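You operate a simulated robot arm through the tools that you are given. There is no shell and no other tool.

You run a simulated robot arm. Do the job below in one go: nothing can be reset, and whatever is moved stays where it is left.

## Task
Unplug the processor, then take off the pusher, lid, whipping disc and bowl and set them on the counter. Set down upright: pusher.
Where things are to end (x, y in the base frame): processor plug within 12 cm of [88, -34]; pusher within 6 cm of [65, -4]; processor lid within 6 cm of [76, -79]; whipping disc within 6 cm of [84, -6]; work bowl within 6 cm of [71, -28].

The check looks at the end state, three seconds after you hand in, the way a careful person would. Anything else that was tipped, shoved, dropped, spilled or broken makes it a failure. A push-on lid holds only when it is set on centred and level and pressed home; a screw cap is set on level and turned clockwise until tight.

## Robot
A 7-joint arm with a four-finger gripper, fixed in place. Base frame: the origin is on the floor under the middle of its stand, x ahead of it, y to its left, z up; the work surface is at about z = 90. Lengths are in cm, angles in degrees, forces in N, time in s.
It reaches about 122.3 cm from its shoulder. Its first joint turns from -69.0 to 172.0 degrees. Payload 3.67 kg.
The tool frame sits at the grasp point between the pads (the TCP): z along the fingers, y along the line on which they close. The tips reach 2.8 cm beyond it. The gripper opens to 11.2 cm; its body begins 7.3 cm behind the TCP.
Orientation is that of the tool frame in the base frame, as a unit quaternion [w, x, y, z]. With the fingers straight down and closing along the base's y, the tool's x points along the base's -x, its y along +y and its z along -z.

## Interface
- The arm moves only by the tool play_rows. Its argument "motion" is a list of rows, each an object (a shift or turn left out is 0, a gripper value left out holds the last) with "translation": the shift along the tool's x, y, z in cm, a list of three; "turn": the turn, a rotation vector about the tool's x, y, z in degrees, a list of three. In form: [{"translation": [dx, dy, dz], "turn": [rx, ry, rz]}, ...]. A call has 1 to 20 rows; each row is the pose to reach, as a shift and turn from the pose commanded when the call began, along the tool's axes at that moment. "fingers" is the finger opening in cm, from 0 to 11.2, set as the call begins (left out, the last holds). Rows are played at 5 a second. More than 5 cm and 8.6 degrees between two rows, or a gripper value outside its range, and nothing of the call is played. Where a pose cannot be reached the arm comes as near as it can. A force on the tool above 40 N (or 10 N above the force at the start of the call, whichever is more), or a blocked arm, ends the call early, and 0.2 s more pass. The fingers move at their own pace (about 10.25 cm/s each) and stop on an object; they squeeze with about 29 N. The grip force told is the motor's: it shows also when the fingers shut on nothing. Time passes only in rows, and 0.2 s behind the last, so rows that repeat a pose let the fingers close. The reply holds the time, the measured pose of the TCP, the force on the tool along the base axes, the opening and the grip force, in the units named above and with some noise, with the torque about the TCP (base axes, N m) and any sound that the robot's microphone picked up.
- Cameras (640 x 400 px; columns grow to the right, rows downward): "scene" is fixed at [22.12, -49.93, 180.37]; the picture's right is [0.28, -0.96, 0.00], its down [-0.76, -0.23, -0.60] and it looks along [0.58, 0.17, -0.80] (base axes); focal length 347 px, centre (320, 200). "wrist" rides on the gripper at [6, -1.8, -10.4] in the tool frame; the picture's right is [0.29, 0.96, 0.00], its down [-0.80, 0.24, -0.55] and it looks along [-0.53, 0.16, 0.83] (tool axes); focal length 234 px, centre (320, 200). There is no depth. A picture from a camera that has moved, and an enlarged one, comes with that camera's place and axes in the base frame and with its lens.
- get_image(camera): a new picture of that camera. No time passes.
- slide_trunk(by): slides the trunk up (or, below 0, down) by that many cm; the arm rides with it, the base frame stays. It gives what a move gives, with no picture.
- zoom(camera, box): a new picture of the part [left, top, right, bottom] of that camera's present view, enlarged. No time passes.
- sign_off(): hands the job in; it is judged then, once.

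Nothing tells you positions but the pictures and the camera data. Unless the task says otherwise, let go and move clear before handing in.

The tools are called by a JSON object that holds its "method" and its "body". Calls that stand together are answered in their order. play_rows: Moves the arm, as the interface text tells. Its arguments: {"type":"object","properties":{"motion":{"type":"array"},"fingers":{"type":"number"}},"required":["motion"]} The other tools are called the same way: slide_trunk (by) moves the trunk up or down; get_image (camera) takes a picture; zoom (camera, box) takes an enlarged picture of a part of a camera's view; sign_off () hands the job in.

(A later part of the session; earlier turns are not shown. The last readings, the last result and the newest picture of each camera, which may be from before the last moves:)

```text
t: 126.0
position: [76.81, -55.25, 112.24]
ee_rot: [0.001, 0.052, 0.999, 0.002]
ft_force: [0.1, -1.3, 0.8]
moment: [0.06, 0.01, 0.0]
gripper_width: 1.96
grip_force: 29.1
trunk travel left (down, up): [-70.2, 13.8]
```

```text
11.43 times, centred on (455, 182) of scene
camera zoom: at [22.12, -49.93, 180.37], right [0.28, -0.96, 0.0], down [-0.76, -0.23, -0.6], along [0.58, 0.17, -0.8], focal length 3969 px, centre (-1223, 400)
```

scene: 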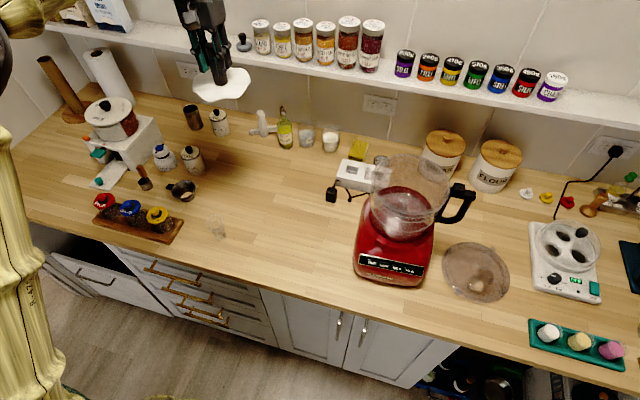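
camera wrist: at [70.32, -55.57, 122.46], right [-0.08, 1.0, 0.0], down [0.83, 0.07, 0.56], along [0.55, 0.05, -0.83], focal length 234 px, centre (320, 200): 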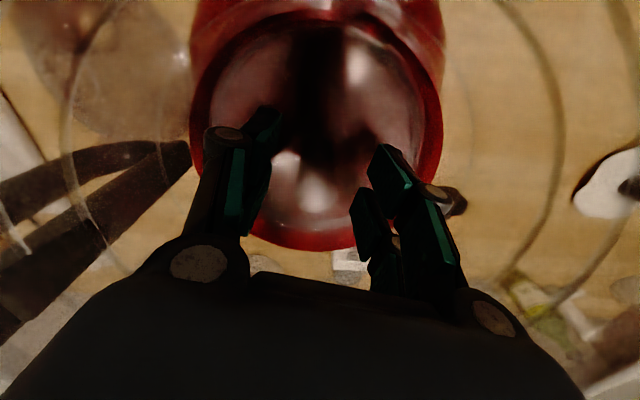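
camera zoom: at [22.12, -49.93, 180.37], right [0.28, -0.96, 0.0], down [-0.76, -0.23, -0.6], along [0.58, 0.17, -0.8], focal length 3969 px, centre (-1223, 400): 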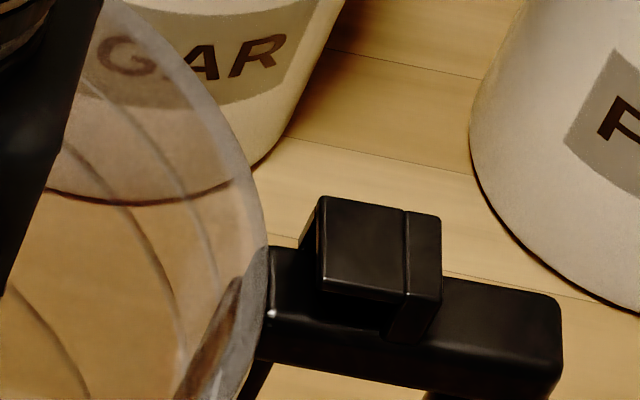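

{"method": "play_rows", "body": {"motion": [{"translation": [0, 0, -0.2]}, {"translation": [0, 0, -0.4]}, {"translation": [0, 0, -0.4]}], "fingers": 0}}

{"method": "zoom", "body": {"camera": "scene", "box": [430, 165, 480, 200]}}

{"method": "zoom", "body": {"camera": "wrist", "box": [240, 80, 400, 220]}}

```text
t: 126.8
position: [76.74, -55.23, 112.52]
ee_rot: [-0.001, 0.053, 0.999, 0.001]
ft_force: [-4.7, 4.9, -25.6]
moment: [0.09, 0.06, -0.09]
gripper_width: 1.94
grip_force: 29.1
trunk travel left (down, up): [-70.2, 13.8]
```

```text
11.43 times, centred on (455, 182) of scene
camera zoom: at [22.12, -49.93, 180.37], right [0.28, -0.96, 0.0], down [-0.76, -0.23, -0.6], along [0.58, 0.17, -0.8], focal length 3969 px, centre (-1223, 400)
```

zoom: 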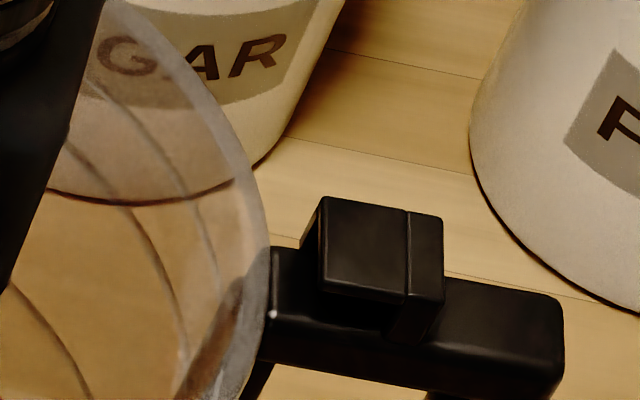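

```text
2.86 times, centred on (320, 150) of wrist
camera zoom: at [70.59, -56.35, 122.9], right [-0.19, 0.98, 0.0], down [0.82, 0.15, 0.55], along [0.54, 0.11, -0.83], focal length 669 px, centre (320, 343)
```

zoom: 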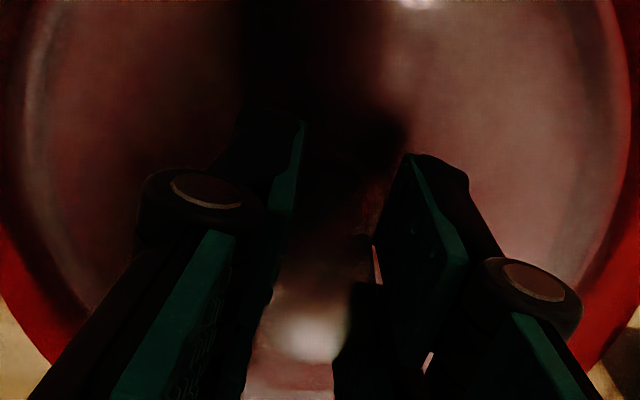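

The load jumped to 26 N after about 0.5 cm, so the bowl is locked and the post slips when twisted. I'll put it back down, let go, and look closely at the base lug from the front to confirm the unlocking direction.

{"method": "play_rows", "body": {"motion": [{"translation": [0, 0, 0.3]}, {"translation": [0, 0, 0.5]}, {"translation": [0, 0, 0.5]}], "fingers": 0}}

{"method": "play_rows", "body": {"motion": [{"translation": [0, 0, 0]}, {"translation": [0, 0, 0]}, {"translation": [0, 0, 0]}], "fingers": 5.5}}

{"method": "play_rows", "body": {"motion": [{"translation": [0, 0, -4]}, {"translation": [0, 0, -8]}, {"translation": [0, 0, -12]}, {"translation": [3, 0, -16]}, {"translation": [7, 0, -19]}, {"translation": [11, 0, -20]}, {"translation": [15, 0, -20]}, {"translation": [15, 0, -20]}], "fingers": 5.5}}

{"method": "get_image", "body": {"camera": "wrist"}}

{"method": "zoom", "body": {"camera": "scene", "box": [430, 165, 480, 200]}}

```text
t: 127.6
position: [76.88, -55.39, 112.34]
ee_rot: [0.003, 0.052, 0.999, 0.0]
ft_force: [0.2, -3.6, 0.2]
moment: [-0.45, 0.03, -0.05]
gripper_width: 1.9
grip_force: 29.5
trunk travel left (down, up): [-70.2, 13.8]
```

```text
t: 128.4
position: [76.79, -55.25, 112.26]
ee_rot: [0.001, 0.053, 0.999, 0.001]
ft_force: [0.0, -0.3, 0.1]
moment: [-0.03, 0.02, 0.0]
gripper_width: 5.52
grip_force: 0.1
trunk travel left (down, up): [-70.2, 13.8]
```

```text
t: 130.2
position: [61.98, -53.63, 131.99]
ee_rot: [0.0, 0.052, 0.999, 0.0]
ft_force: [0.7, 1.0, 0.0]
moment: [0.03, 0.0, -0.03]
gripper_width: 5.51
grip_force: 0.0
trunk travel left (down, up): [-70.2, 13.8]
```

```text
taken
camera wrist: at [55.67, -54.76, 142.48], right [-0.19, 0.98, 0.0], down [0.82, 0.16, 0.55], along [0.55, 0.1, -0.83], focal length 234 px, centre (320, 200)
```

wrist: 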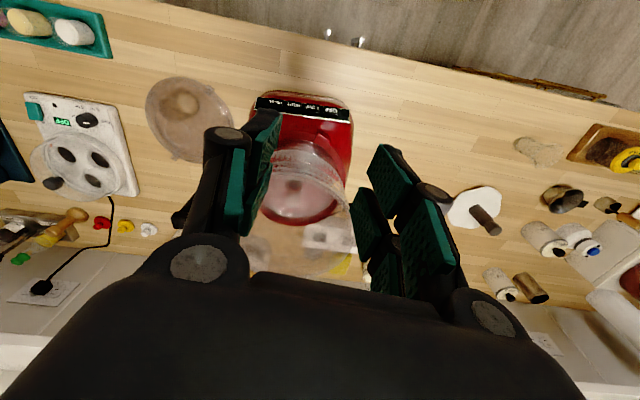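

```text
11.43 times, centred on (455, 182) of scene
camera zoom: at [22.12, -49.93, 180.37], right [0.28, -0.96, 0.0], down [-0.76, -0.23, -0.6], along [0.58, 0.17, -0.8], focal length 3969 px, centre (-1223, 400)
```

zoom: 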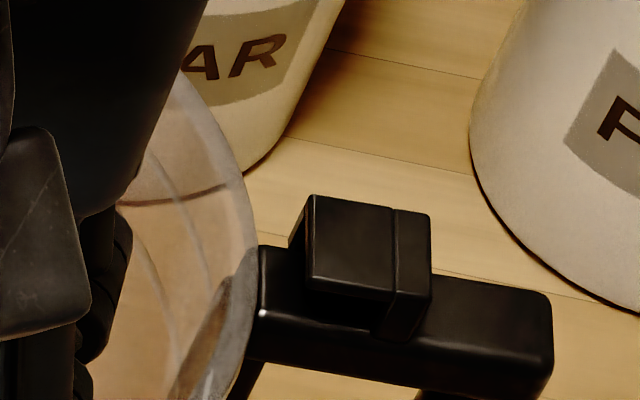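

{"method": "play_rows", "body": {"motion": [{"translation": [1, 0.3, 2], "turn": [0, -8, 0]}, {"translation": [2, 0.6, 4], "turn": [0, -16, 0]}, {"translation": [3, 0.9, 7], "turn": [0, -24, 0]}, {"translation": [4, 1.2, 10], "turn": [0, -32, 0]}, {"translation": [5, 1.5, 13], "turn": [0, -40, 0]}, {"translation": [5.5, 1.5, 15], "turn": [0, -46, 0]}, {"translation": [5.5, 1.5, 15], "turn": [0, -46, 0]}], "fingers": 11.2}}

{"method": "get_image", "body": {"camera": "wrist"}}

{"method": "zoom", "body": {"camera": "wrist", "box": [220, 60, 400, 200]}}

```text
t: 131.8
position: [56.12, -51.8, 117.1]
ee_rot: [0.392, 0.049, 0.918, -0.02]
ft_force: [-0.9, 0.2, 0.0]
moment: [0.0, -0.06, 0.04]
gripper_width: 11.21
grip_force: 0.0
trunk travel left (down, up): [-70.2, 13.8]
```

```text
taken
camera wrist: at [44.25, -52.25, 120.11], right [-0.1, 0.97, -0.21], down [0.17, 0.22, 0.96], along [0.98, 0.06, -0.19], focal length 234 px, centre (320, 200)
```

wrist: 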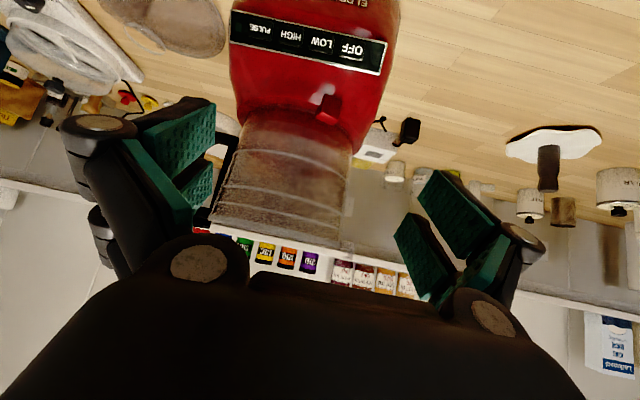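

```text
2.86 times, centred on (310, 130) of wrist
camera zoom: at [44.25, -52.25, 120.11], right [-0.1, 0.97, -0.21], down [0.17, 0.22, 0.96], along [0.98, 0.06, -0.19], focal length 669 px, centre (349, 400)
```

zoom: 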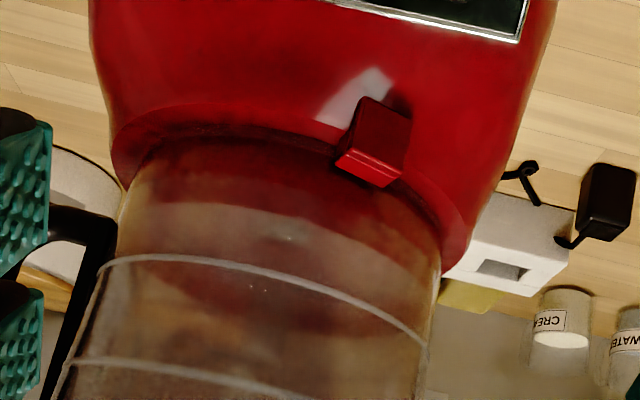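

{"method": "zoom", "body": {"camera": "wrist", "box": [308, 85, 352, 130]}}

{"method": "zoom", "body": {"camera": "wrist", "box": [230, 90, 370, 150]}}

```text
8.89 times, centred on (330, 108) of wrist
camera zoom: at [44.25, -52.25, 120.11], right [-0.1, 0.97, -0.21], down [0.17, 0.22, 0.96], along [0.98, 0.06, -0.19], focal length 2082 px, centre (231, 1022)
```

zoom: 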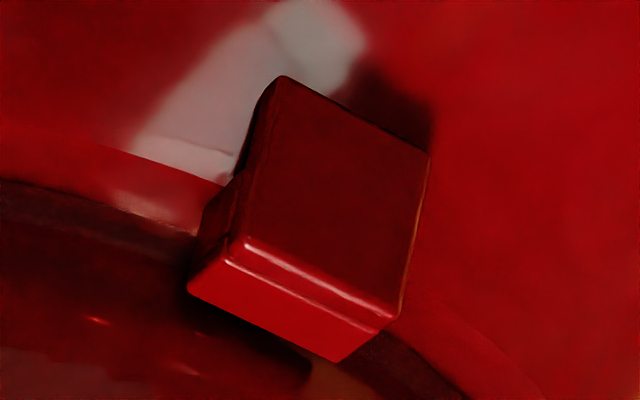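

```text
4.57 times, centred on (300, 120) of wrist
camera zoom: at [44.25, -52.25, 120.11], right [-0.1, 0.97, -0.21], down [0.17, 0.22, 0.96], along [0.98, 0.06, -0.19], focal length 1070 px, centre (411, 566)
```

zoom: 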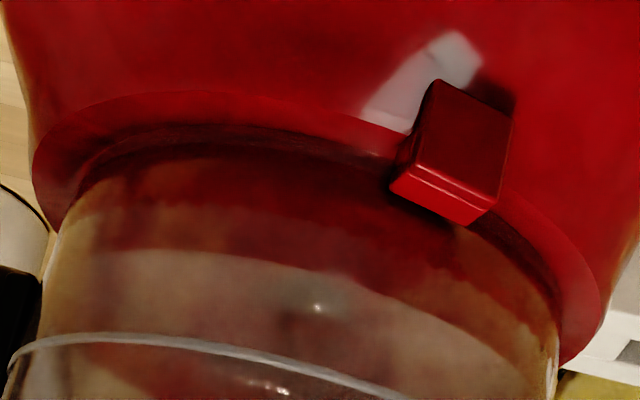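

The view is ambiguous, but the counter-clockwise twist was clearly blocked, since the grip slipped while the bowl stayed put. The safe check is to twist clockwise at the post and see whether the bowl turns. I'll go back to the post.

{"method": "play_rows", "body": {"motion": [{"translation": [-1.4, 0, -1.4], "turn": [0, 8, 0]}, {"translation": [-2.8, 0, -2.8], "turn": [0, 16, 0]}, {"translation": [-4.3, 0, -4.2], "turn": [0, 24, 0]}, {"translation": [-5.8, 0, -5.6], "turn": [0, 32, 0]}, {"translation": [-7.2, 0, -7], "turn": [0, 40, 0]}, {"translation": [-8.63, 0, -8.34], "turn": [0, 46, 0]}, {"translation": [-8.63, 0, -8.34], "turn": [0, 46, 0]}], "fingers": 5.5}}

{"method": "get_image", "body": {"camera": "wrist"}}

```text
t: 133.4
position: [56.48, -51.5, 129.15]
ee_rot: [0.0, 0.052, 0.999, 0.0]
ft_force: [0.9, 0.6, 1.0]
moment: [0.0, 0.02, 0.0]
gripper_width: 5.52
grip_force: 0.1
trunk travel left (down, up): [-70.2, 13.8]
```

```text
taken
camera wrist: at [50.28, -52.53, 139.68], right [-0.19, 0.98, 0.0], down [0.82, 0.16, 0.55], along [0.55, 0.1, -0.83], focal length 234 px, centre (320, 200)
```

wrist: 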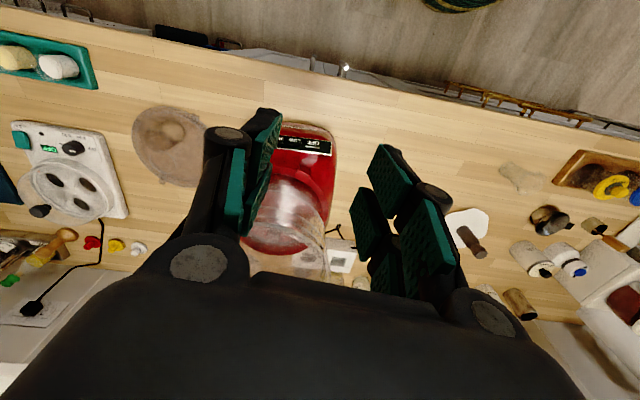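

{"method": "play_rows", "body": {"motion": [{"translation": [-4.5, -0.4, 0]}, {"translation": [-9, -0.8, 0]}, {"translation": [-13.5, -1.1, 0], "turn": [0, 0, -4]}, {"translation": [-17.5, -1.4, 0], "turn": [0, 0, -8]}, {"translation": [-20.5, -1.6, 0], "turn": [0, 0, -10]}, {"translation": [-20.5, -1.6, 4], "turn": [0, 0, -10]}, {"translation": [-20.5, -1.6, 8], "turn": [0, 0, -10]}, {"translation": [-20.5, -1.6, 8], "turn": [0, 0, -10]}], "fingers": 5.5}}

{"method": "zoom", "body": {"camera": "wrist", "box": [250, 60, 390, 180]}}

```text
t: 135.2
position: [76.68, -55.31, 121.35]
ee_rot: [0.002, -0.034, 0.999, 0.0]
ft_force: [-0.5, 0.3, 0.5]
moment: [-0.05, -0.05, 0.03]
gripper_width: 5.51
grip_force: 0.2
trunk travel left (down, up): [-70.2, 13.8]
```

```text
3.33 times, centred on (320, 120) of wrist
camera zoom: at [70.63, -57.33, 131.76], right [-0.35, 0.93, 0.0], down [0.78, 0.3, 0.56], along [0.52, 0.2, -0.83], focal length 781 px, centre (320, 467)
```

zoom: 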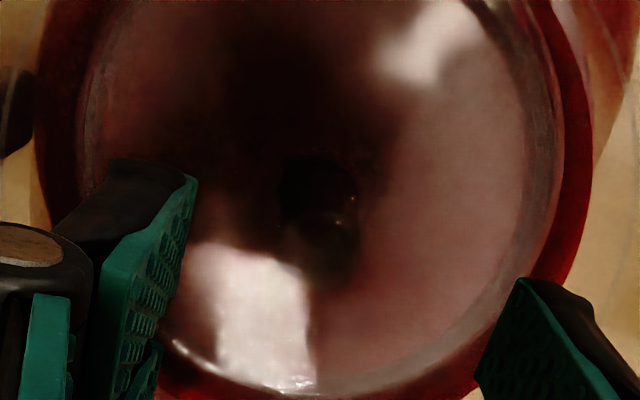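

{"method": "play_rows", "body": {"motion": [{"translation": [0, 0, 4]}, {"translation": [0, 0, 7.5]}, {"translation": [0, 0, 9]}, {"translation": [0, 0, 9.7]}, {"translation": [0, 0, 9.7]}], "fingers": 5.5}}

{"method": "play_rows", "body": {"motion": [{"translation": [0, 0, 0]}, {"translation": [0, 0, 0]}, {"translation": [0, 0, 0]}, {"translation": [0, 0, 0]}], "fingers": 0}}

{"method": "play_rows", "body": {"motion": [{"turn": [0, 0, 2]}, {"turn": [0, 0, 4]}, {"turn": [0, 0, 6]}, {"turn": [0, 0, 6]}], "fingers": 0}}

{"method": "zoom", "body": {"camera": "scene", "box": [430, 165, 480, 200]}}

{"method": "zoom", "body": {"camera": "scene", "box": [350, 130, 480, 240]}}

```text
t: 136.4
position: [76.64, -55.18, 111.48]
ee_rot: [0.002, -0.035, 0.999, -0.001]
ft_force: [-0.2, 0.6, 0.0]
moment: [0.0, 0.0, 0.02]
gripper_width: 5.49
grip_force: 0.0
trunk travel left (down, up): [-70.2, 13.8]
```

```text
t: 137.4
position: [76.63, -55.43, 111.48]
ee_rot: [0.001, -0.035, 0.999, 0.0]
ft_force: [-0.6, -0.3, 0.7]
moment: [0.02, -0.03, 0.02]
gripper_width: 2.0
grip_force: 28.8
trunk travel left (down, up): [-70.2, 13.8]
```

```text
t: 138.4
position: [76.78, -55.28, 111.46]
ee_rot: [0.0, 0.017, 1.0, 0.0]
ft_force: [0.9, -0.2, -0.2]
moment: [-0.01, 0.01, 0.05]
gripper_width: 1.91
grip_force: 29.0
trunk travel left (down, up): [-70.2, 13.8]
```

```text
11.43 times, centred on (455, 182) of scene
camera zoom: at [22.12, -49.93, 180.37], right [0.28, -0.96, 0.0], down [-0.76, -0.23, -0.6], along [0.58, 0.17, -0.8], focal length 3969 px, centre (-1223, 400)
```

zoom: 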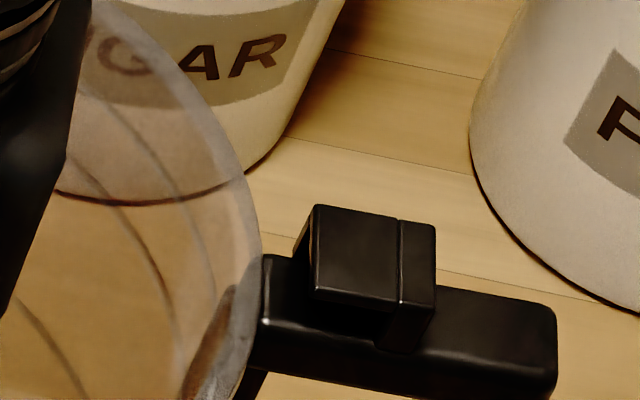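

```text
3.64 times, centred on (415, 185) of scene
camera zoom: at [22.12, -49.93, 180.37], right [0.28, -0.96, 0.0], down [-0.76, -0.23, -0.6], along [0.58, 0.17, -0.8], focal length 1263 px, centre (-26, 254)
```

zoom: 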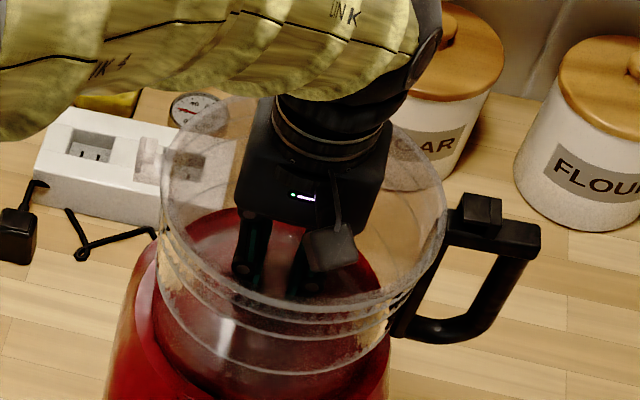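

The bowl turned about 1° clockwise. I'll continue clockwise and see whether it keeps following.

{"method": "play_rows", "body": {"motion": [{"turn": [0, 0, 2]}, {"turn": [0, 0, 4]}, {"turn": [0, 0, 6]}, {"turn": [0, 0, 8]}, {"turn": [0, 0, 10]}, {"turn": [0, 0, 12]}, {"turn": [0, 0, 12]}], "fingers": 0}}

{"method": "zoom", "body": {"camera": "scene", "box": [430, 165, 480, 200]}}

```text
t: 140.0
position: [76.69, -55.27, 111.51]
ee_rot: [0.003, 0.122, 0.993, 0.001]
ft_force: [0.5, 0.0, 0.4]
moment: [0.02, -0.24, 0.15]
gripper_width: 1.93
grip_force: 29.2
trunk travel left (down, up): [-70.2, 13.8]
```

```text
11.43 times, centred on (455, 182) of scene
camera zoom: at [22.12, -49.93, 180.37], right [0.28, -0.96, 0.0], down [-0.76, -0.23, -0.6], along [0.58, 0.17, -0.8], focal length 3969 px, centre (-1223, 400)
```

zoom: 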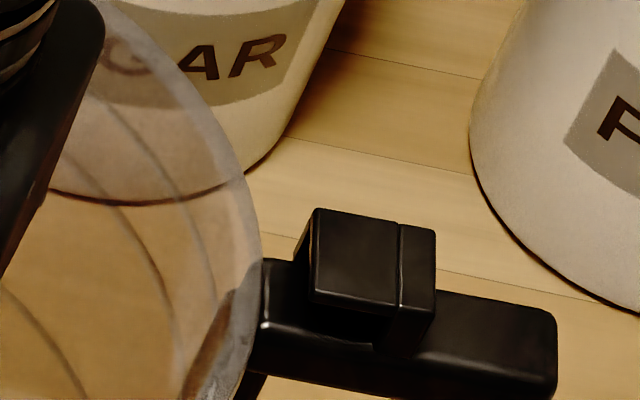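

{"method": "zoom", "body": {"camera": "scene", "box": [368, 230, 396, 252]}}

{"method": "zoom", "body": {"camera": "scene", "box": [372, 233, 388, 243]}}

```text
16.00 times, centred on (382, 241) of scene
camera zoom: at [22.12, -49.93, 180.37], right [0.28, -0.96, 0.0], down [-0.76, -0.23, -0.6], along [0.58, 0.17, -0.8], focal length 5557 px, centre (-672, -456)
```

zoom: 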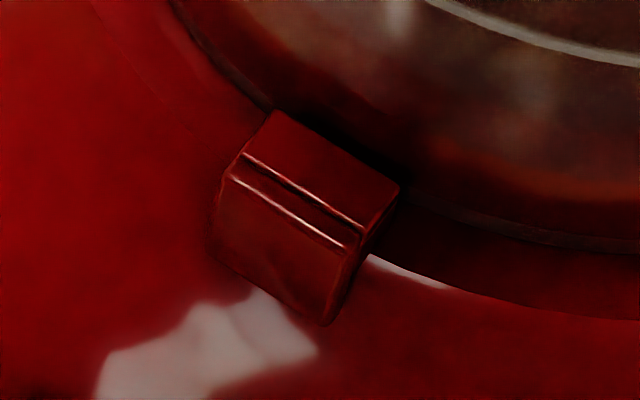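

```text
16.00 times, centred on (380, 238) of scene
camera zoom: at [22.12, -49.93, 180.37], right [0.28, -0.96, 0.0], down [-0.76, -0.23, -0.6], along [0.58, 0.17, -0.8], focal length 5557 px, centre (-640, -408)
```

zoom: 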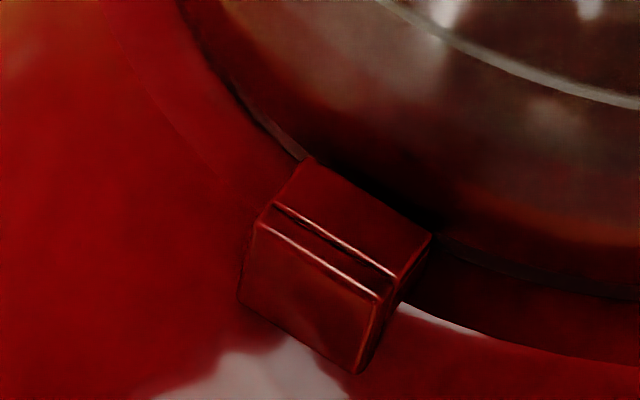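

Twisting at the post only slips, so I'll use the handle for leverage. I'll release, rise, and look at the handle from above to get its exact position.

{"method": "play_rows", "body": {"motion": [{"translation": [0, 0, 0]}, {"translation": [0, 0, 0]}, {"translation": [0, 0, 0]}], "fingers": 5.5}}

{"method": "play_rows", "body": {"motion": [{"translation": [0, 0, -4]}, {"translation": [0, 0, -8]}, {"translation": [0, 0, -12]}, {"translation": [2.5, -3, -15]}, {"translation": [4.5, -6, -18]}, {"translation": [6, -9, -21]}, {"translation": [7, -12, -23]}, {"translation": [7, -12, -23]}], "fingers": 5.5}}

{"method": "get_image", "body": {"camera": "wrist"}}

{"method": "zoom", "body": {"camera": "wrist", "box": [240, 40, 400, 180]}}

```text
t: 140.8
position: [76.8, -55.37, 111.5]
ee_rot: [0.002, 0.122, 0.993, 0.0]
ft_force: [-0.2, 0.1, -0.3]
moment: [-0.04, -0.03, -0.02]
gripper_width: 5.5
grip_force: 0.1
trunk travel left (down, up): [-70.2, 13.8]
```

```text
t: 142.6
position: [67.04, -65.25, 134.5]
ee_rot: [0.002, 0.122, 0.993, -0.001]
ft_force: [-0.3, 0.5, -0.1]
moment: [-0.02, -0.01, -0.01]
gripper_width: 5.52
grip_force: 0.0
trunk travel left (down, up): [-70.2, 13.8]
```

```text
taken
camera wrist: at [60.72, -65.42, 144.92], right [-0.05, 1.0, 0.0], down [0.83, 0.04, 0.56], along [0.55, 0.03, -0.83], focal length 234 px, centre (320, 200)
```

wrist: 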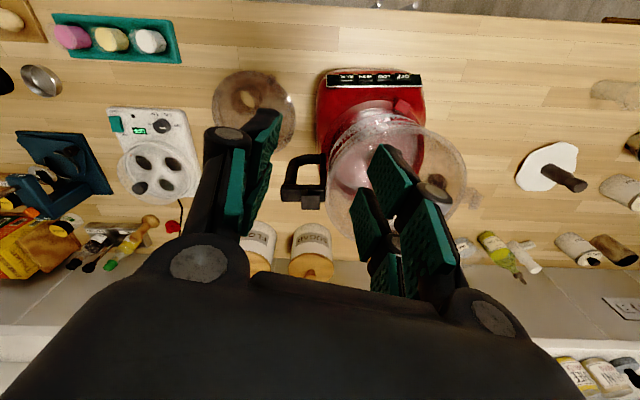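

```text
2.86 times, centred on (320, 110) of wrist
camera zoom: at [60.72, -65.42, 144.92], right [-0.05, 1.0, 0.0], down [0.83, 0.04, 0.56], along [0.55, 0.03, -0.83], focal length 669 px, centre (320, 457)
```

zoom: 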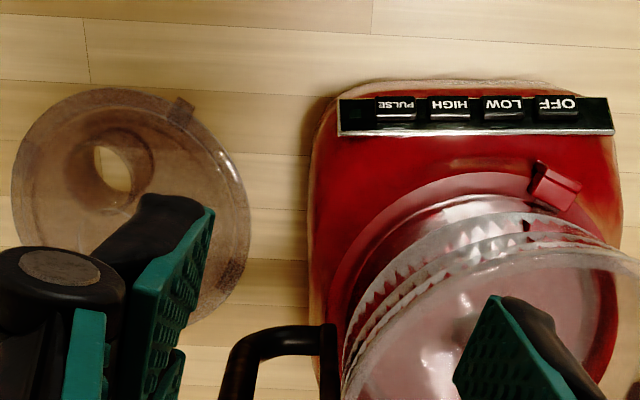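

{"method": "zoom", "body": {"camera": "wrist", "box": [265, 135, 345, 215]}}

{"method": "zoom", "body": {"camera": "wrist", "box": [270, 60, 470, 240]}}

```text
5.00 times, centred on (305, 175) of wrist
camera zoom: at [60.72, -65.42, 144.92], right [-0.05, 1.0, 0.0], down [0.83, 0.04, 0.56], along [0.55, 0.03, -0.83], focal length 1171 px, centre (395, 325)
```

zoom: 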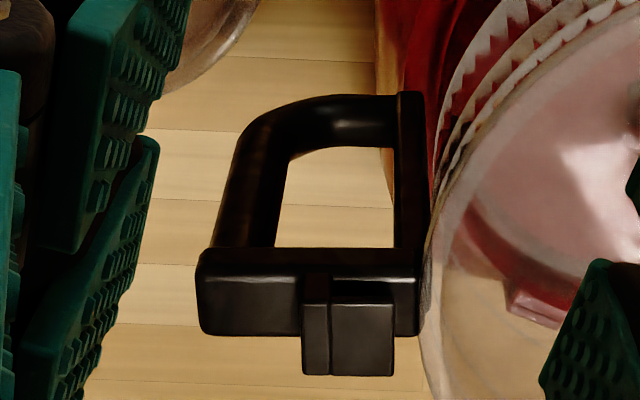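

```text
2.22 times, centred on (370, 150) of wrist
camera zoom: at [60.72, -65.42, 144.92], right [-0.05, 1.0, 0.0], down [0.83, 0.04, 0.56], along [0.55, 0.03, -0.83], focal length 520 px, centre (209, 311)
```

zoom: 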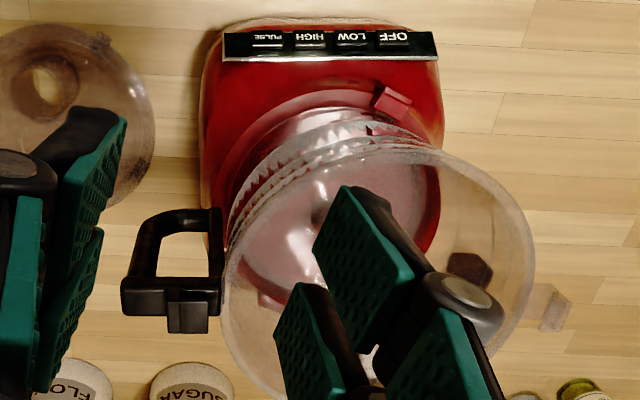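

The handle's top bar lies along -y at x≈78.3, from y≈-64 to -70 with its top at z≈118. The housing top is at z≈120. I'll straddle the outer end of the bar from above with open fingers and nudge it gently.

{"method": "play_rows", "body": {"motion": [{"translation": [-1.5, -0.15, 0.8], "turn": [0, 0, 8]}, {"translation": [-3, -0.3, 1.6], "turn": [0, 0, 16]}, {"translation": [-4.5, -0.45, 2.4], "turn": [0, 0, 24]}, {"translation": [-6, -0.6, 3.2], "turn": [0, 0, 32]}, {"translation": [-7.5, -0.75, 4], "turn": [0, 0, 40]}, {"translation": [-9, -0.9, 4.8], "turn": [0, 0, 48]}, {"translation": [-10.5, -1.05, 5.6], "turn": [0, 0, 56]}, {"translation": [-11.94, -1.2, 6.5], "turn": [0, 0, 61]}, {"translation": [-11.94, -1.2, 6.5], "turn": [0, 0, 61]}], "fingers": 6}}

{"method": "get_image", "body": {"camera": "wrist"}}

{"method": "zoom", "body": {"camera": "wrist", "box": [230, 60, 410, 220]}}

{"method": "zoom", "body": {"camera": "scene", "box": [380, 120, 520, 240]}}

```text
t: 144.6
position: [78.36, -69.27, 128.1]
ee_rot: [0.001, 0.609, 0.793, 0.001]
ft_force: [-0.9, -0.3, -0.1]
moment: [-0.01, -0.03, -0.01]
gripper_width: 6.01
grip_force: 0.0
trunk travel left (down, up): [-70.2, 13.8]
```

```text
taken
camera wrist: at [74.87, -63.83, 138.55], right [0.85, 0.53, 0.0], down [0.44, -0.71, 0.56], along [0.29, -0.47, -0.83], focal length 234 px, centre (320, 200)
```

wrist: 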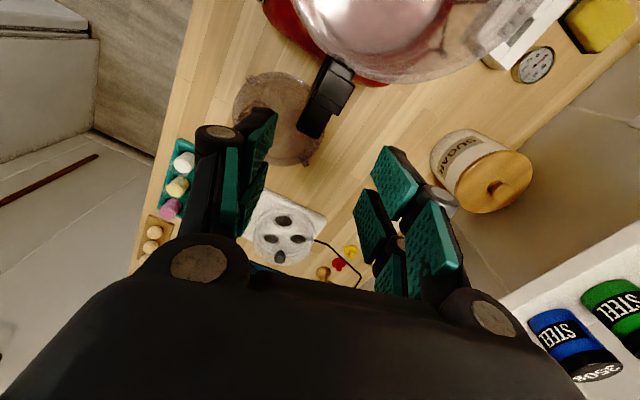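

```text
2.50 times, centred on (320, 140) of wrist
camera zoom: at [74.87, -63.83, 138.55], right [0.85, 0.53, 0.0], down [0.44, -0.71, 0.56], along [0.29, -0.47, -0.83], focal length 585 px, centre (320, 350)
```

zoom: 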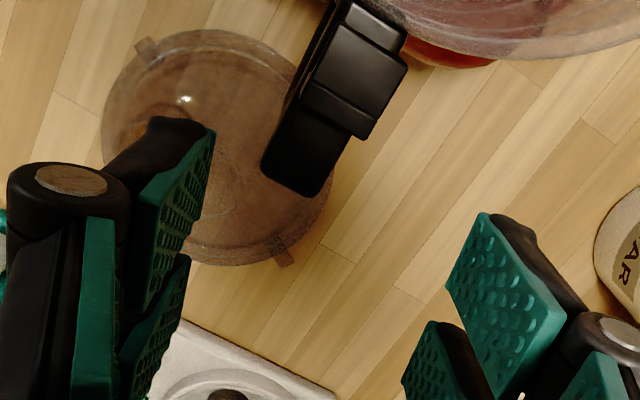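

```text
3.33 times, centred on (450, 180) of scene
camera zoom: at [22.12, -49.93, 180.37], right [0.28, -0.96, 0.0], down [-0.76, -0.23, -0.6], along [0.58, 0.17, -0.8], focal length 1158 px, centre (-113, 267)
```

zoom: 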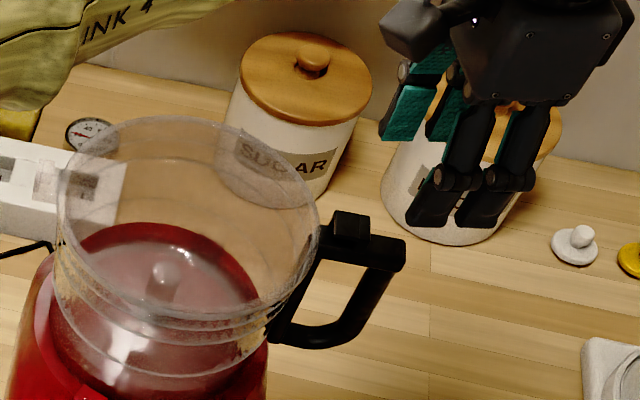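

{"method": "play_rows", "body": {"motion": [{"translation": [0.21, -0.77, 3]}, {"translation": [0.21, -0.77, 6]}, {"translation": [0.21, -0.77, 9]}, {"translation": [0.21, -0.77, 11.4]}, {"translation": [0.21, -0.77, 11.4]}], "fingers": 6}}

{"method": "get_image", "body": {"camera": "wrist"}}

{"method": "zoom", "body": {"camera": "scene", "box": [380, 120, 520, 240]}}

```text
t: 145.8
position: [77.47, -69.27, 116.77]
ee_rot: [0.001, 0.609, 0.793, 0.001]
ft_force: [-0.6, 1.1, 0.0]
moment: [0.0, 0.0, -0.01]
gripper_width: 6.01
grip_force: 0.1
trunk travel left (down, up): [-70.2, 13.8]
```

```text
taken
camera wrist: at [74.0, -63.83, 127.14], right [0.85, 0.53, 0.0], down [0.44, -0.71, 0.56], along [0.29, -0.47, -0.83], focal length 234 px, centre (320, 200)
```

wrist: 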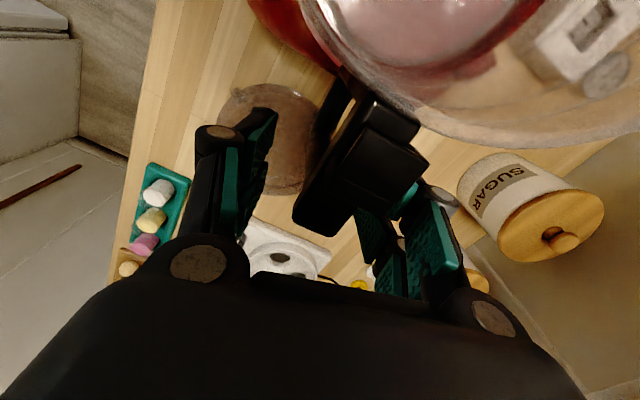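

```text
3.33 times, centred on (450, 180) of scene
camera zoom: at [22.12, -49.93, 180.37], right [0.28, -0.96, 0.0], down [-0.76, -0.23, -0.6], along [0.58, 0.17, -0.8], focal length 1158 px, centre (-113, 267)
```

zoom: 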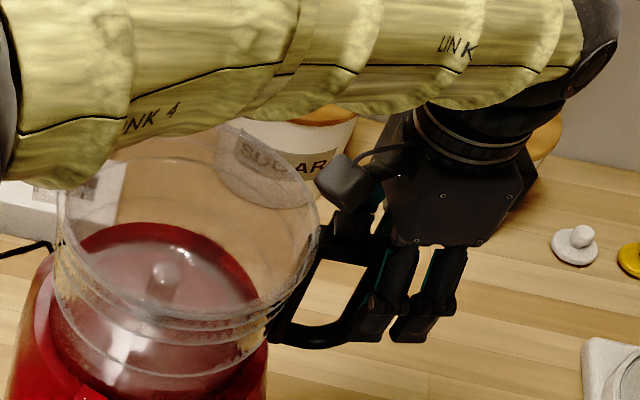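

The bar is between the fingers. I'll push it gently clockwise (towards -x) in small steps and watch the force.

{"method": "play_rows", "body": {"motion": [{"translation": [0.07, -0.25, 0]}, {"translation": [0.13, -0.5, 0]}, {"translation": [0.2, -0.75, 0]}, {"translation": [0.26, -0.97, 0]}, {"translation": [0.26, -0.97, 0]}], "fingers": 6}}

{"method": "get_image", "body": {"camera": "wrist"}}

```text
t: 147.0
position: [76.57, -69.37, 116.52]
ee_rot: [0.001, 0.609, 0.793, 0.002]
ft_force: [-0.4, 0.2, 1.1]
moment: [-0.01, 0.01, 0.02]
gripper_width: 6.02
grip_force: 0.1
trunk travel left (down, up): [-70.2, 13.8]
```

```text
taken
camera wrist: at [73.08, -63.86, 127.08], right [0.85, 0.53, 0.0], down [0.44, -0.71, 0.55], along [0.29, -0.47, -0.83], focal length 234 px, centre (320, 200)
```

wrist: 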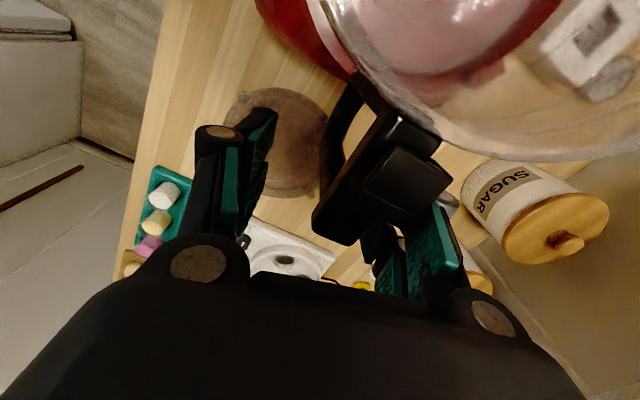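

{"method": "play_rows", "body": {"motion": [{"translation": [0.05, -0.19, 0]}, {"translation": [0.1, -0.39, 0]}, {"translation": [0.15, -0.58, 0]}, {"translation": [0.15, -0.58, 0]}], "fingers": 6}}

{"method": "zoom", "body": {"camera": "scene", "box": [430, 165, 480, 200]}}

```text
t: 148.0
position: [76.03, -69.28, 116.51]
ee_rot: [0.001, 0.608, 0.794, 0.002]
ft_force: [4.9, -1.5, 4.1]
moment: [0.14, 0.18, -0.19]
gripper_width: 6.15
grip_force: 1.7
trunk travel left (down, up): [-70.2, 13.8]
```

```text
11.43 times, centred on (455, 182) of scene
camera zoom: at [22.12, -49.93, 180.37], right [0.28, -0.96, 0.0], down [-0.76, -0.23, -0.6], along [0.58, 0.17, -0.8], focal length 3969 px, centre (-1223, 400)
```

zoom: 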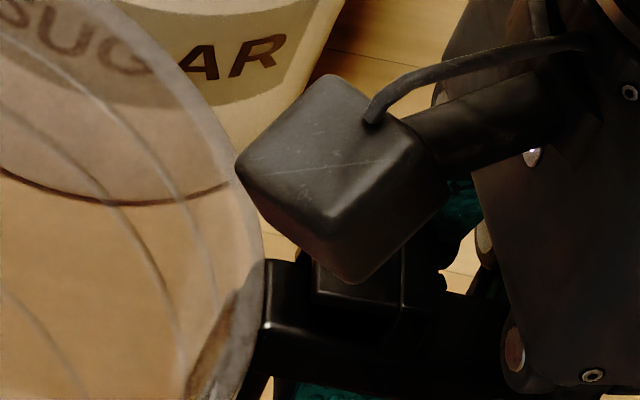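

{"method": "play_rows", "body": {"motion": [{"translation": [0.04, -0.15, 0]}, {"translation": [0.08, -0.29, 0]}, {"translation": [0.1, -0.39, 0]}, {"translation": [0.1, -0.39, 0]}], "fingers": 6}}

{"method": "zoom", "body": {"camera": "scene", "box": [340, 140, 500, 300]}}

{"method": "get_image", "body": {"camera": "wrist"}}

```text
t: 149.0
position: [75.52, -69.36, 116.45]
ee_rot: [0.001, 0.609, 0.793, 0.0]
ft_force: [7.7, -3.1, 6.0]
moment: [0.33, 0.21, -0.35]
gripper_width: 6.37
grip_force: 2.6
trunk travel left (down, up): [-70.2, 13.8]
```

```text
2.50 times, centred on (420, 220) of scene
camera zoom: at [22.12, -49.93, 180.37], right [0.28, -0.96, 0.0], down [-0.76, -0.23, -0.6], along [0.58, 0.17, -0.8], focal length 868 px, centre (70, 150)
```

zoom: 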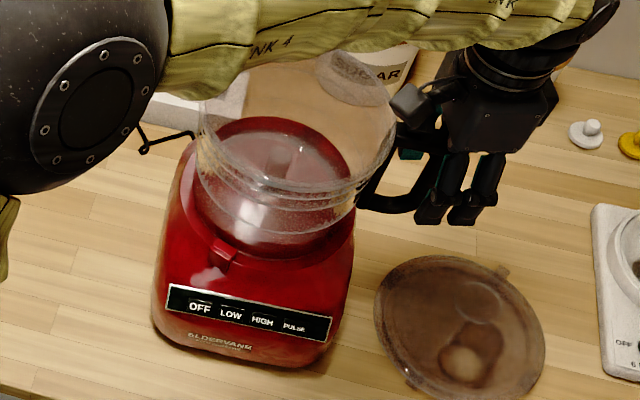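

```text
taken
camera wrist: at [72.15, -63.86, 127.03], right [0.85, 0.53, 0.0], down [0.44, -0.71, 0.55], along [0.29, -0.47, -0.83], focal length 234 px, centre (320, 200)
```

wrist: 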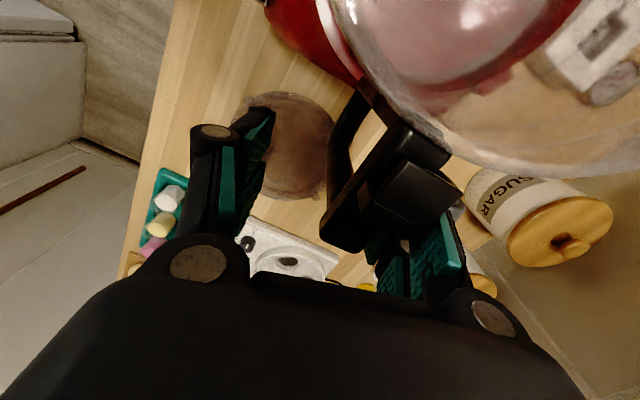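

The force rises clockwise without clear motion. I'll re-centre, align the fingers with the bar, grip it, and compare the two directions properly.

{"method": "play_rows", "body": {"motion": [{"translation": [-0.13, 0.5, 0]}, {"translation": [-0.26, 1.0, 0], "turn": [0, 0, 4]}, {"translation": [-0.4, 1.5, 0], "turn": [0, 0, 8]}, {"translation": [-0.52, 1.93, 0], "turn": [0, 0, 12]}, {"translation": [-0.52, 1.93, 0], "turn": [0, 0, 12]}], "fingers": 6}}

{"method": "get_image", "body": {"camera": "wrist"}}

{"method": "zoom", "body": {"camera": "scene", "box": [430, 165, 480, 200]}}

```text
t: 150.2
position: [77.55, -69.41, 116.49]
ee_rot: [0.001, 0.688, 0.726, 0.001]
ft_force: [0.0, 1.1, 0.4]
moment: [0.01, 0.01, 0.01]
gripper_width: 5.99
grip_force: 0.0
trunk travel left (down, up): [-70.2, 13.8]
```

```text
taken
camera wrist: at [75.26, -63.34, 127.11], right [0.94, 0.34, 0.0], down [0.28, -0.78, 0.55], along [0.19, -0.52, -0.83], focal length 234 px, centre (320, 200)
```

wrist: 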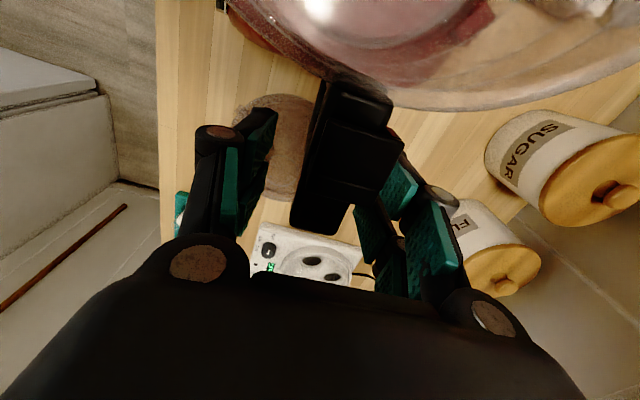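

```text
11.43 times, centred on (455, 182) of scene
camera zoom: at [22.12, -49.93, 180.37], right [0.28, -0.96, 0.0], down [-0.76, -0.23, -0.6], along [0.58, 0.17, -0.8], focal length 3969 px, centre (-1223, 400)
```

zoom: 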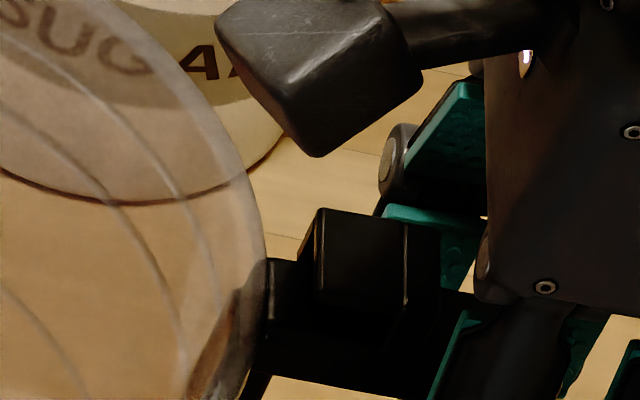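

The bowl stopped at the same angle clockwise with 8 N, so clockwise is blocked after about 1.5° of play. Now I'll grip the bar and test counter-clockwise gently.

{"method": "play_rows", "body": {"motion": [{"translation": [0, 0, 0]}, {"translation": [0, 0, 0]}, {"translation": [0, 0, 0]}, {"translation": [0, 0, 0]}], "fingers": 0}}

{"method": "zoom", "body": {"camera": "scene", "box": [430, 165, 480, 200]}}

{"method": "get_image", "body": {"camera": "wrist"}}

```text
t: 151.2
position: [77.52, -69.38, 116.54]
ee_rot: [0.0, 0.688, 0.726, -0.001]
ft_force: [-0.6, 0.7, 0.2]
moment: [-0.3, 0.04, 0.06]
gripper_width: 2.04
grip_force: 29.1
trunk travel left (down, up): [-70.2, 13.8]
```

```text
11.43 times, centred on (455, 182) of scene
camera zoom: at [22.12, -49.93, 180.37], right [0.28, -0.96, 0.0], down [-0.76, -0.23, -0.6], along [0.58, 0.17, -0.8], focal length 3969 px, centre (-1223, 400)
```

zoom: 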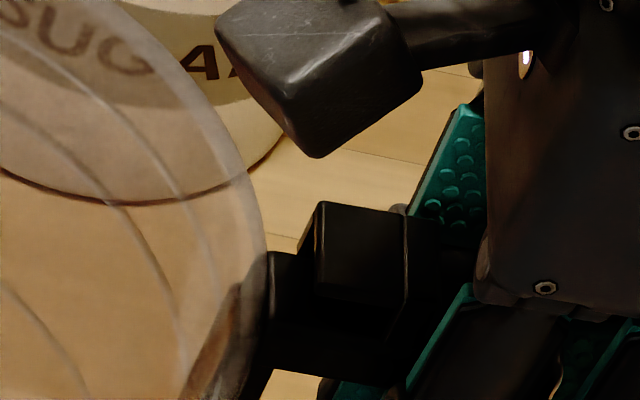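

```text
taken
camera wrist: at [75.28, -63.35, 127.05], right [0.94, 0.34, 0.0], down [0.28, -0.78, 0.55], along [0.19, -0.52, -0.83], focal length 234 px, centre (320, 200)
```

wrist: 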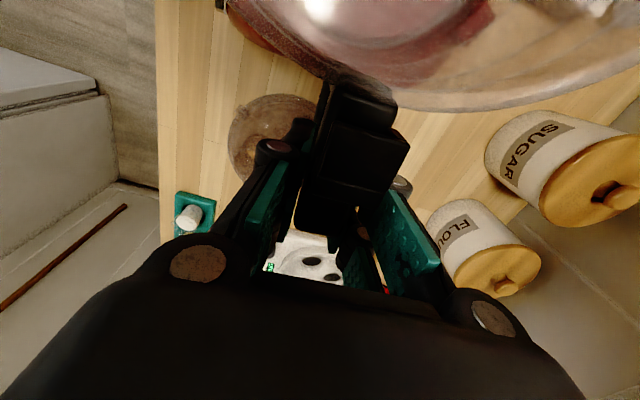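

{"method": "play_rows", "body": {"motion": [{"translation": [0.002, 0.123, 0], "turn": [0, 0, -0.5]}, {"translation": [0.004, 0.247, 0], "turn": [0, 0, -1]}, {"translation": [0.008, 0.37, 0], "turn": [0, 0, -1.5]}, {"translation": [0.008, 0.37, 0], "turn": [0, 0, -1.5]}], "fingers": 0}}

{"method": "zoom", "body": {"camera": "scene", "box": [430, 165, 480, 200]}}

```text
t: 152.2
position: [77.88, -69.18, 116.6]
ee_rot: [0.0, 0.679, 0.735, 0.001]
ft_force: [-1.6, 4.9, -0.1]
moment: [0.08, 0.06, -0.57]
gripper_width: 2.06
grip_force: 29.0
trunk travel left (down, up): [-70.2, 13.8]
```

```text
11.43 times, centred on (455, 182) of scene
camera zoom: at [22.12, -49.93, 180.37], right [0.28, -0.96, 0.0], down [-0.76, -0.23, -0.6], along [0.58, 0.17, -0.8], focal length 3969 px, centre (-1223, 400)
```

zoom: 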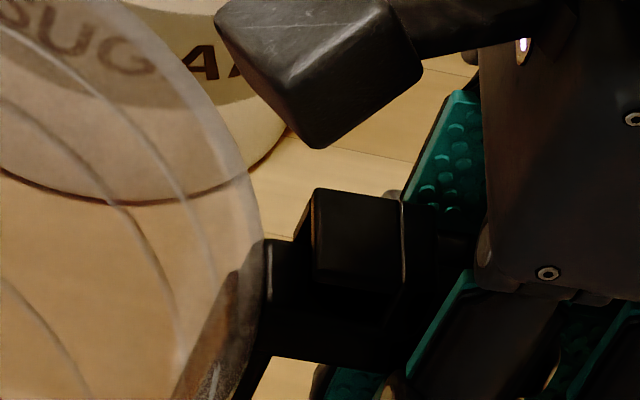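

It follows counter-clockwise with only about 2 N of tangential force. I'll continue in small steps.

{"method": "play_rows", "body": {"motion": [{"translation": [0.004, 0.247, 0], "turn": [0, 0, -1]}, {"translation": [0.013, 0.492, 0], "turn": [0, 0, -2]}, {"translation": [0.026, 0.738, 0], "turn": [0, 0, -3]}, {"translation": [0.026, 0.738, 0], "turn": [0, 0, -3]}], "fingers": 0}}

{"method": "zoom", "body": {"camera": "scene", "box": [430, 165, 480, 200]}}

{"method": "zoom", "body": {"camera": "scene", "box": [340, 140, 500, 300]}}

```text
t: 153.2
position: [78.47, -69.32, 116.72]
ee_rot: [0.001, 0.66, 0.752, 0.002]
ft_force: [-11.8, -3.5, -0.1]
moment: [0.04, -0.21, -0.5]
gripper_width: 2.31
grip_force: 28.6
trunk travel left (down, up): [-70.2, 13.8]
```

```text
11.43 times, centred on (455, 182) of scene
camera zoom: at [22.12, -49.93, 180.37], right [0.28, -0.96, 0.0], down [-0.76, -0.23, -0.6], along [0.58, 0.17, -0.8], focal length 3969 px, centre (-1223, 400)
```

zoom: 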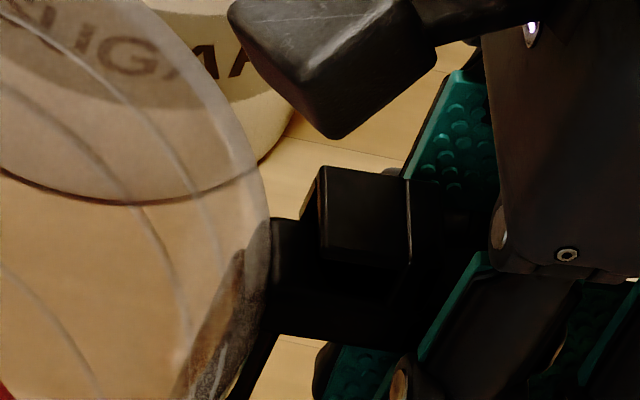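

```text
2.50 times, centred on (420, 220) of scene
camera zoom: at [22.12, -49.93, 180.37], right [0.28, -0.96, 0.0], down [-0.76, -0.23, -0.6], along [0.58, 0.17, -0.8], focal length 868 px, centre (70, 150)
```

zoom: 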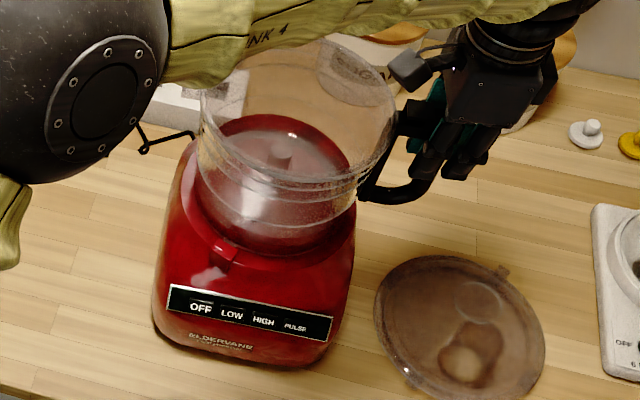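

{"method": "zoom", "body": {"camera": "scene", "box": [368, 230, 396, 252]}}

```text
16.00 times, centred on (382, 241) of scene
camera zoom: at [22.12, -49.93, 180.37], right [0.28, -0.96, 0.0], down [-0.76, -0.23, -0.6], along [0.58, 0.17, -0.8], focal length 5557 px, centre (-672, -456)
```

zoom: 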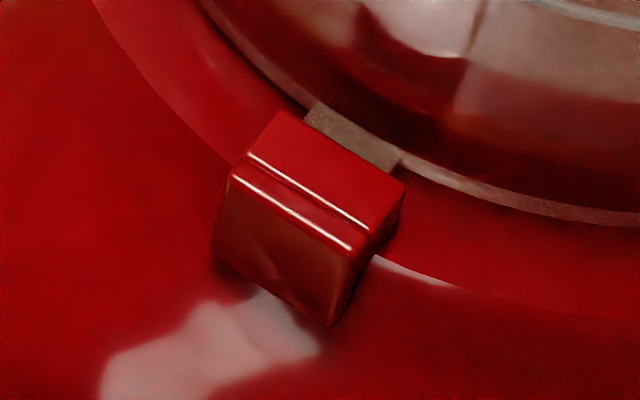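

The base has barely moved (about 1 mm), and the bowl's clear tab is now visible and flush with the lug's open (-y) end. I'll carry on counter-clockwise carefully, a degree or so at a time.

{"method": "play_rows", "body": {"motion": [{"translation": [0.002, 0.123, 0], "turn": [0, 0, -0.5]}, {"translation": [0.004, 0.247, 0], "turn": [0, 0, -1]}, {"translation": [0.008, 0.37, 0], "turn": [0, 0, -1.5]}, {"translation": [0.008, 0.37, 0], "turn": [0, 0, -1.5]}], "fingers": 0}}

{"method": "zoom", "body": {"camera": "scene", "box": [368, 230, 396, 252]}}

{"method": "zoom", "body": {"camera": "scene", "box": [430, 165, 480, 200]}}

```text
t: 154.2
position: [78.73, -69.38, 116.75]
ee_rot: [0.002, 0.65, 0.76, 0.002]
ft_force: [-9.5, -15.0, 8.4]
moment: [-0.09, 0.16, -0.7]
gripper_width: 2.3
grip_force: 29.0
trunk travel left (down, up): [-70.2, 13.8]
```

```text
16.00 times, centred on (382, 241) of scene
camera zoom: at [22.12, -49.93, 180.37], right [0.28, -0.96, 0.0], down [-0.76, -0.23, -0.6], along [0.58, 0.17, -0.8], focal length 5557 px, centre (-672, -456)
```

zoom: 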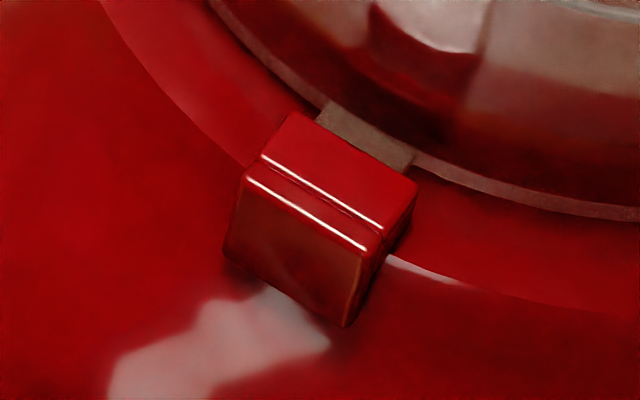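

```text
11.43 times, centred on (455, 182) of scene
camera zoom: at [22.12, -49.93, 180.37], right [0.28, -0.96, 0.0], down [-0.76, -0.23, -0.6], along [0.58, 0.17, -0.8], focal length 3969 px, centre (-1223, 400)
```

zoom: 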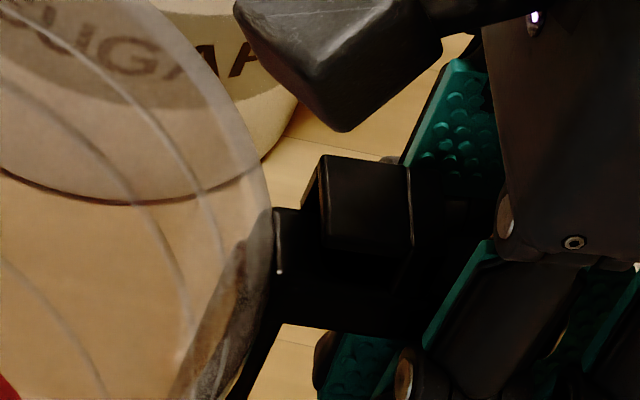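

The tab isn't moving relative to the lug; the base has started to shift instead (about 3 mm), so I must not force it. I'll look at the second lug through the bowl from here.

{"method": "zoom", "body": {"camera": "wrist", "box": [400, 0, 520, 75]}}

{"method": "get_image", "body": {"camera": "wrist"}}

```text
5.33 times, centred on (460, 38) of wrist
camera zoom: at [75.92, -63.59, 127.19], right [0.9, 0.43, 0.0], down [0.36, -0.75, 0.56], along [0.24, -0.5, -0.83], focal length 1249 px, centre (-427, 1067)
```

zoom: 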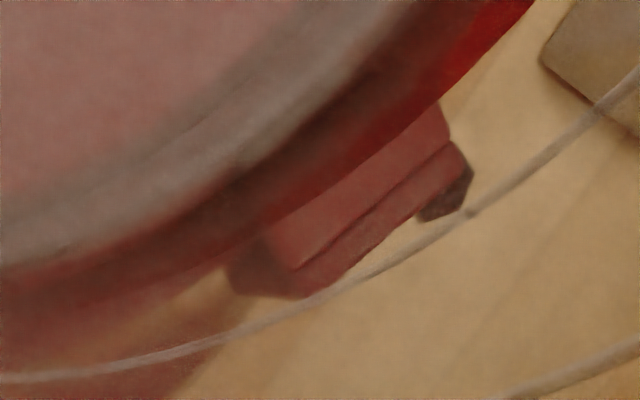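

```text
taken
camera wrist: at [75.92, -63.59, 127.19], right [0.9, 0.43, 0.0], down [0.36, -0.75, 0.56], along [0.24, -0.5, -0.83], focal length 234 px, centre (320, 200)
```

wrist: 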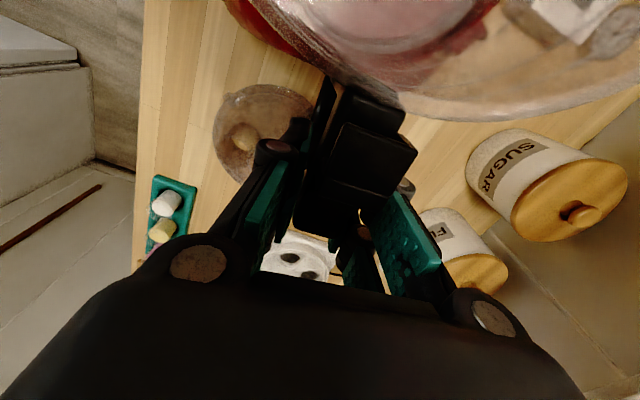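

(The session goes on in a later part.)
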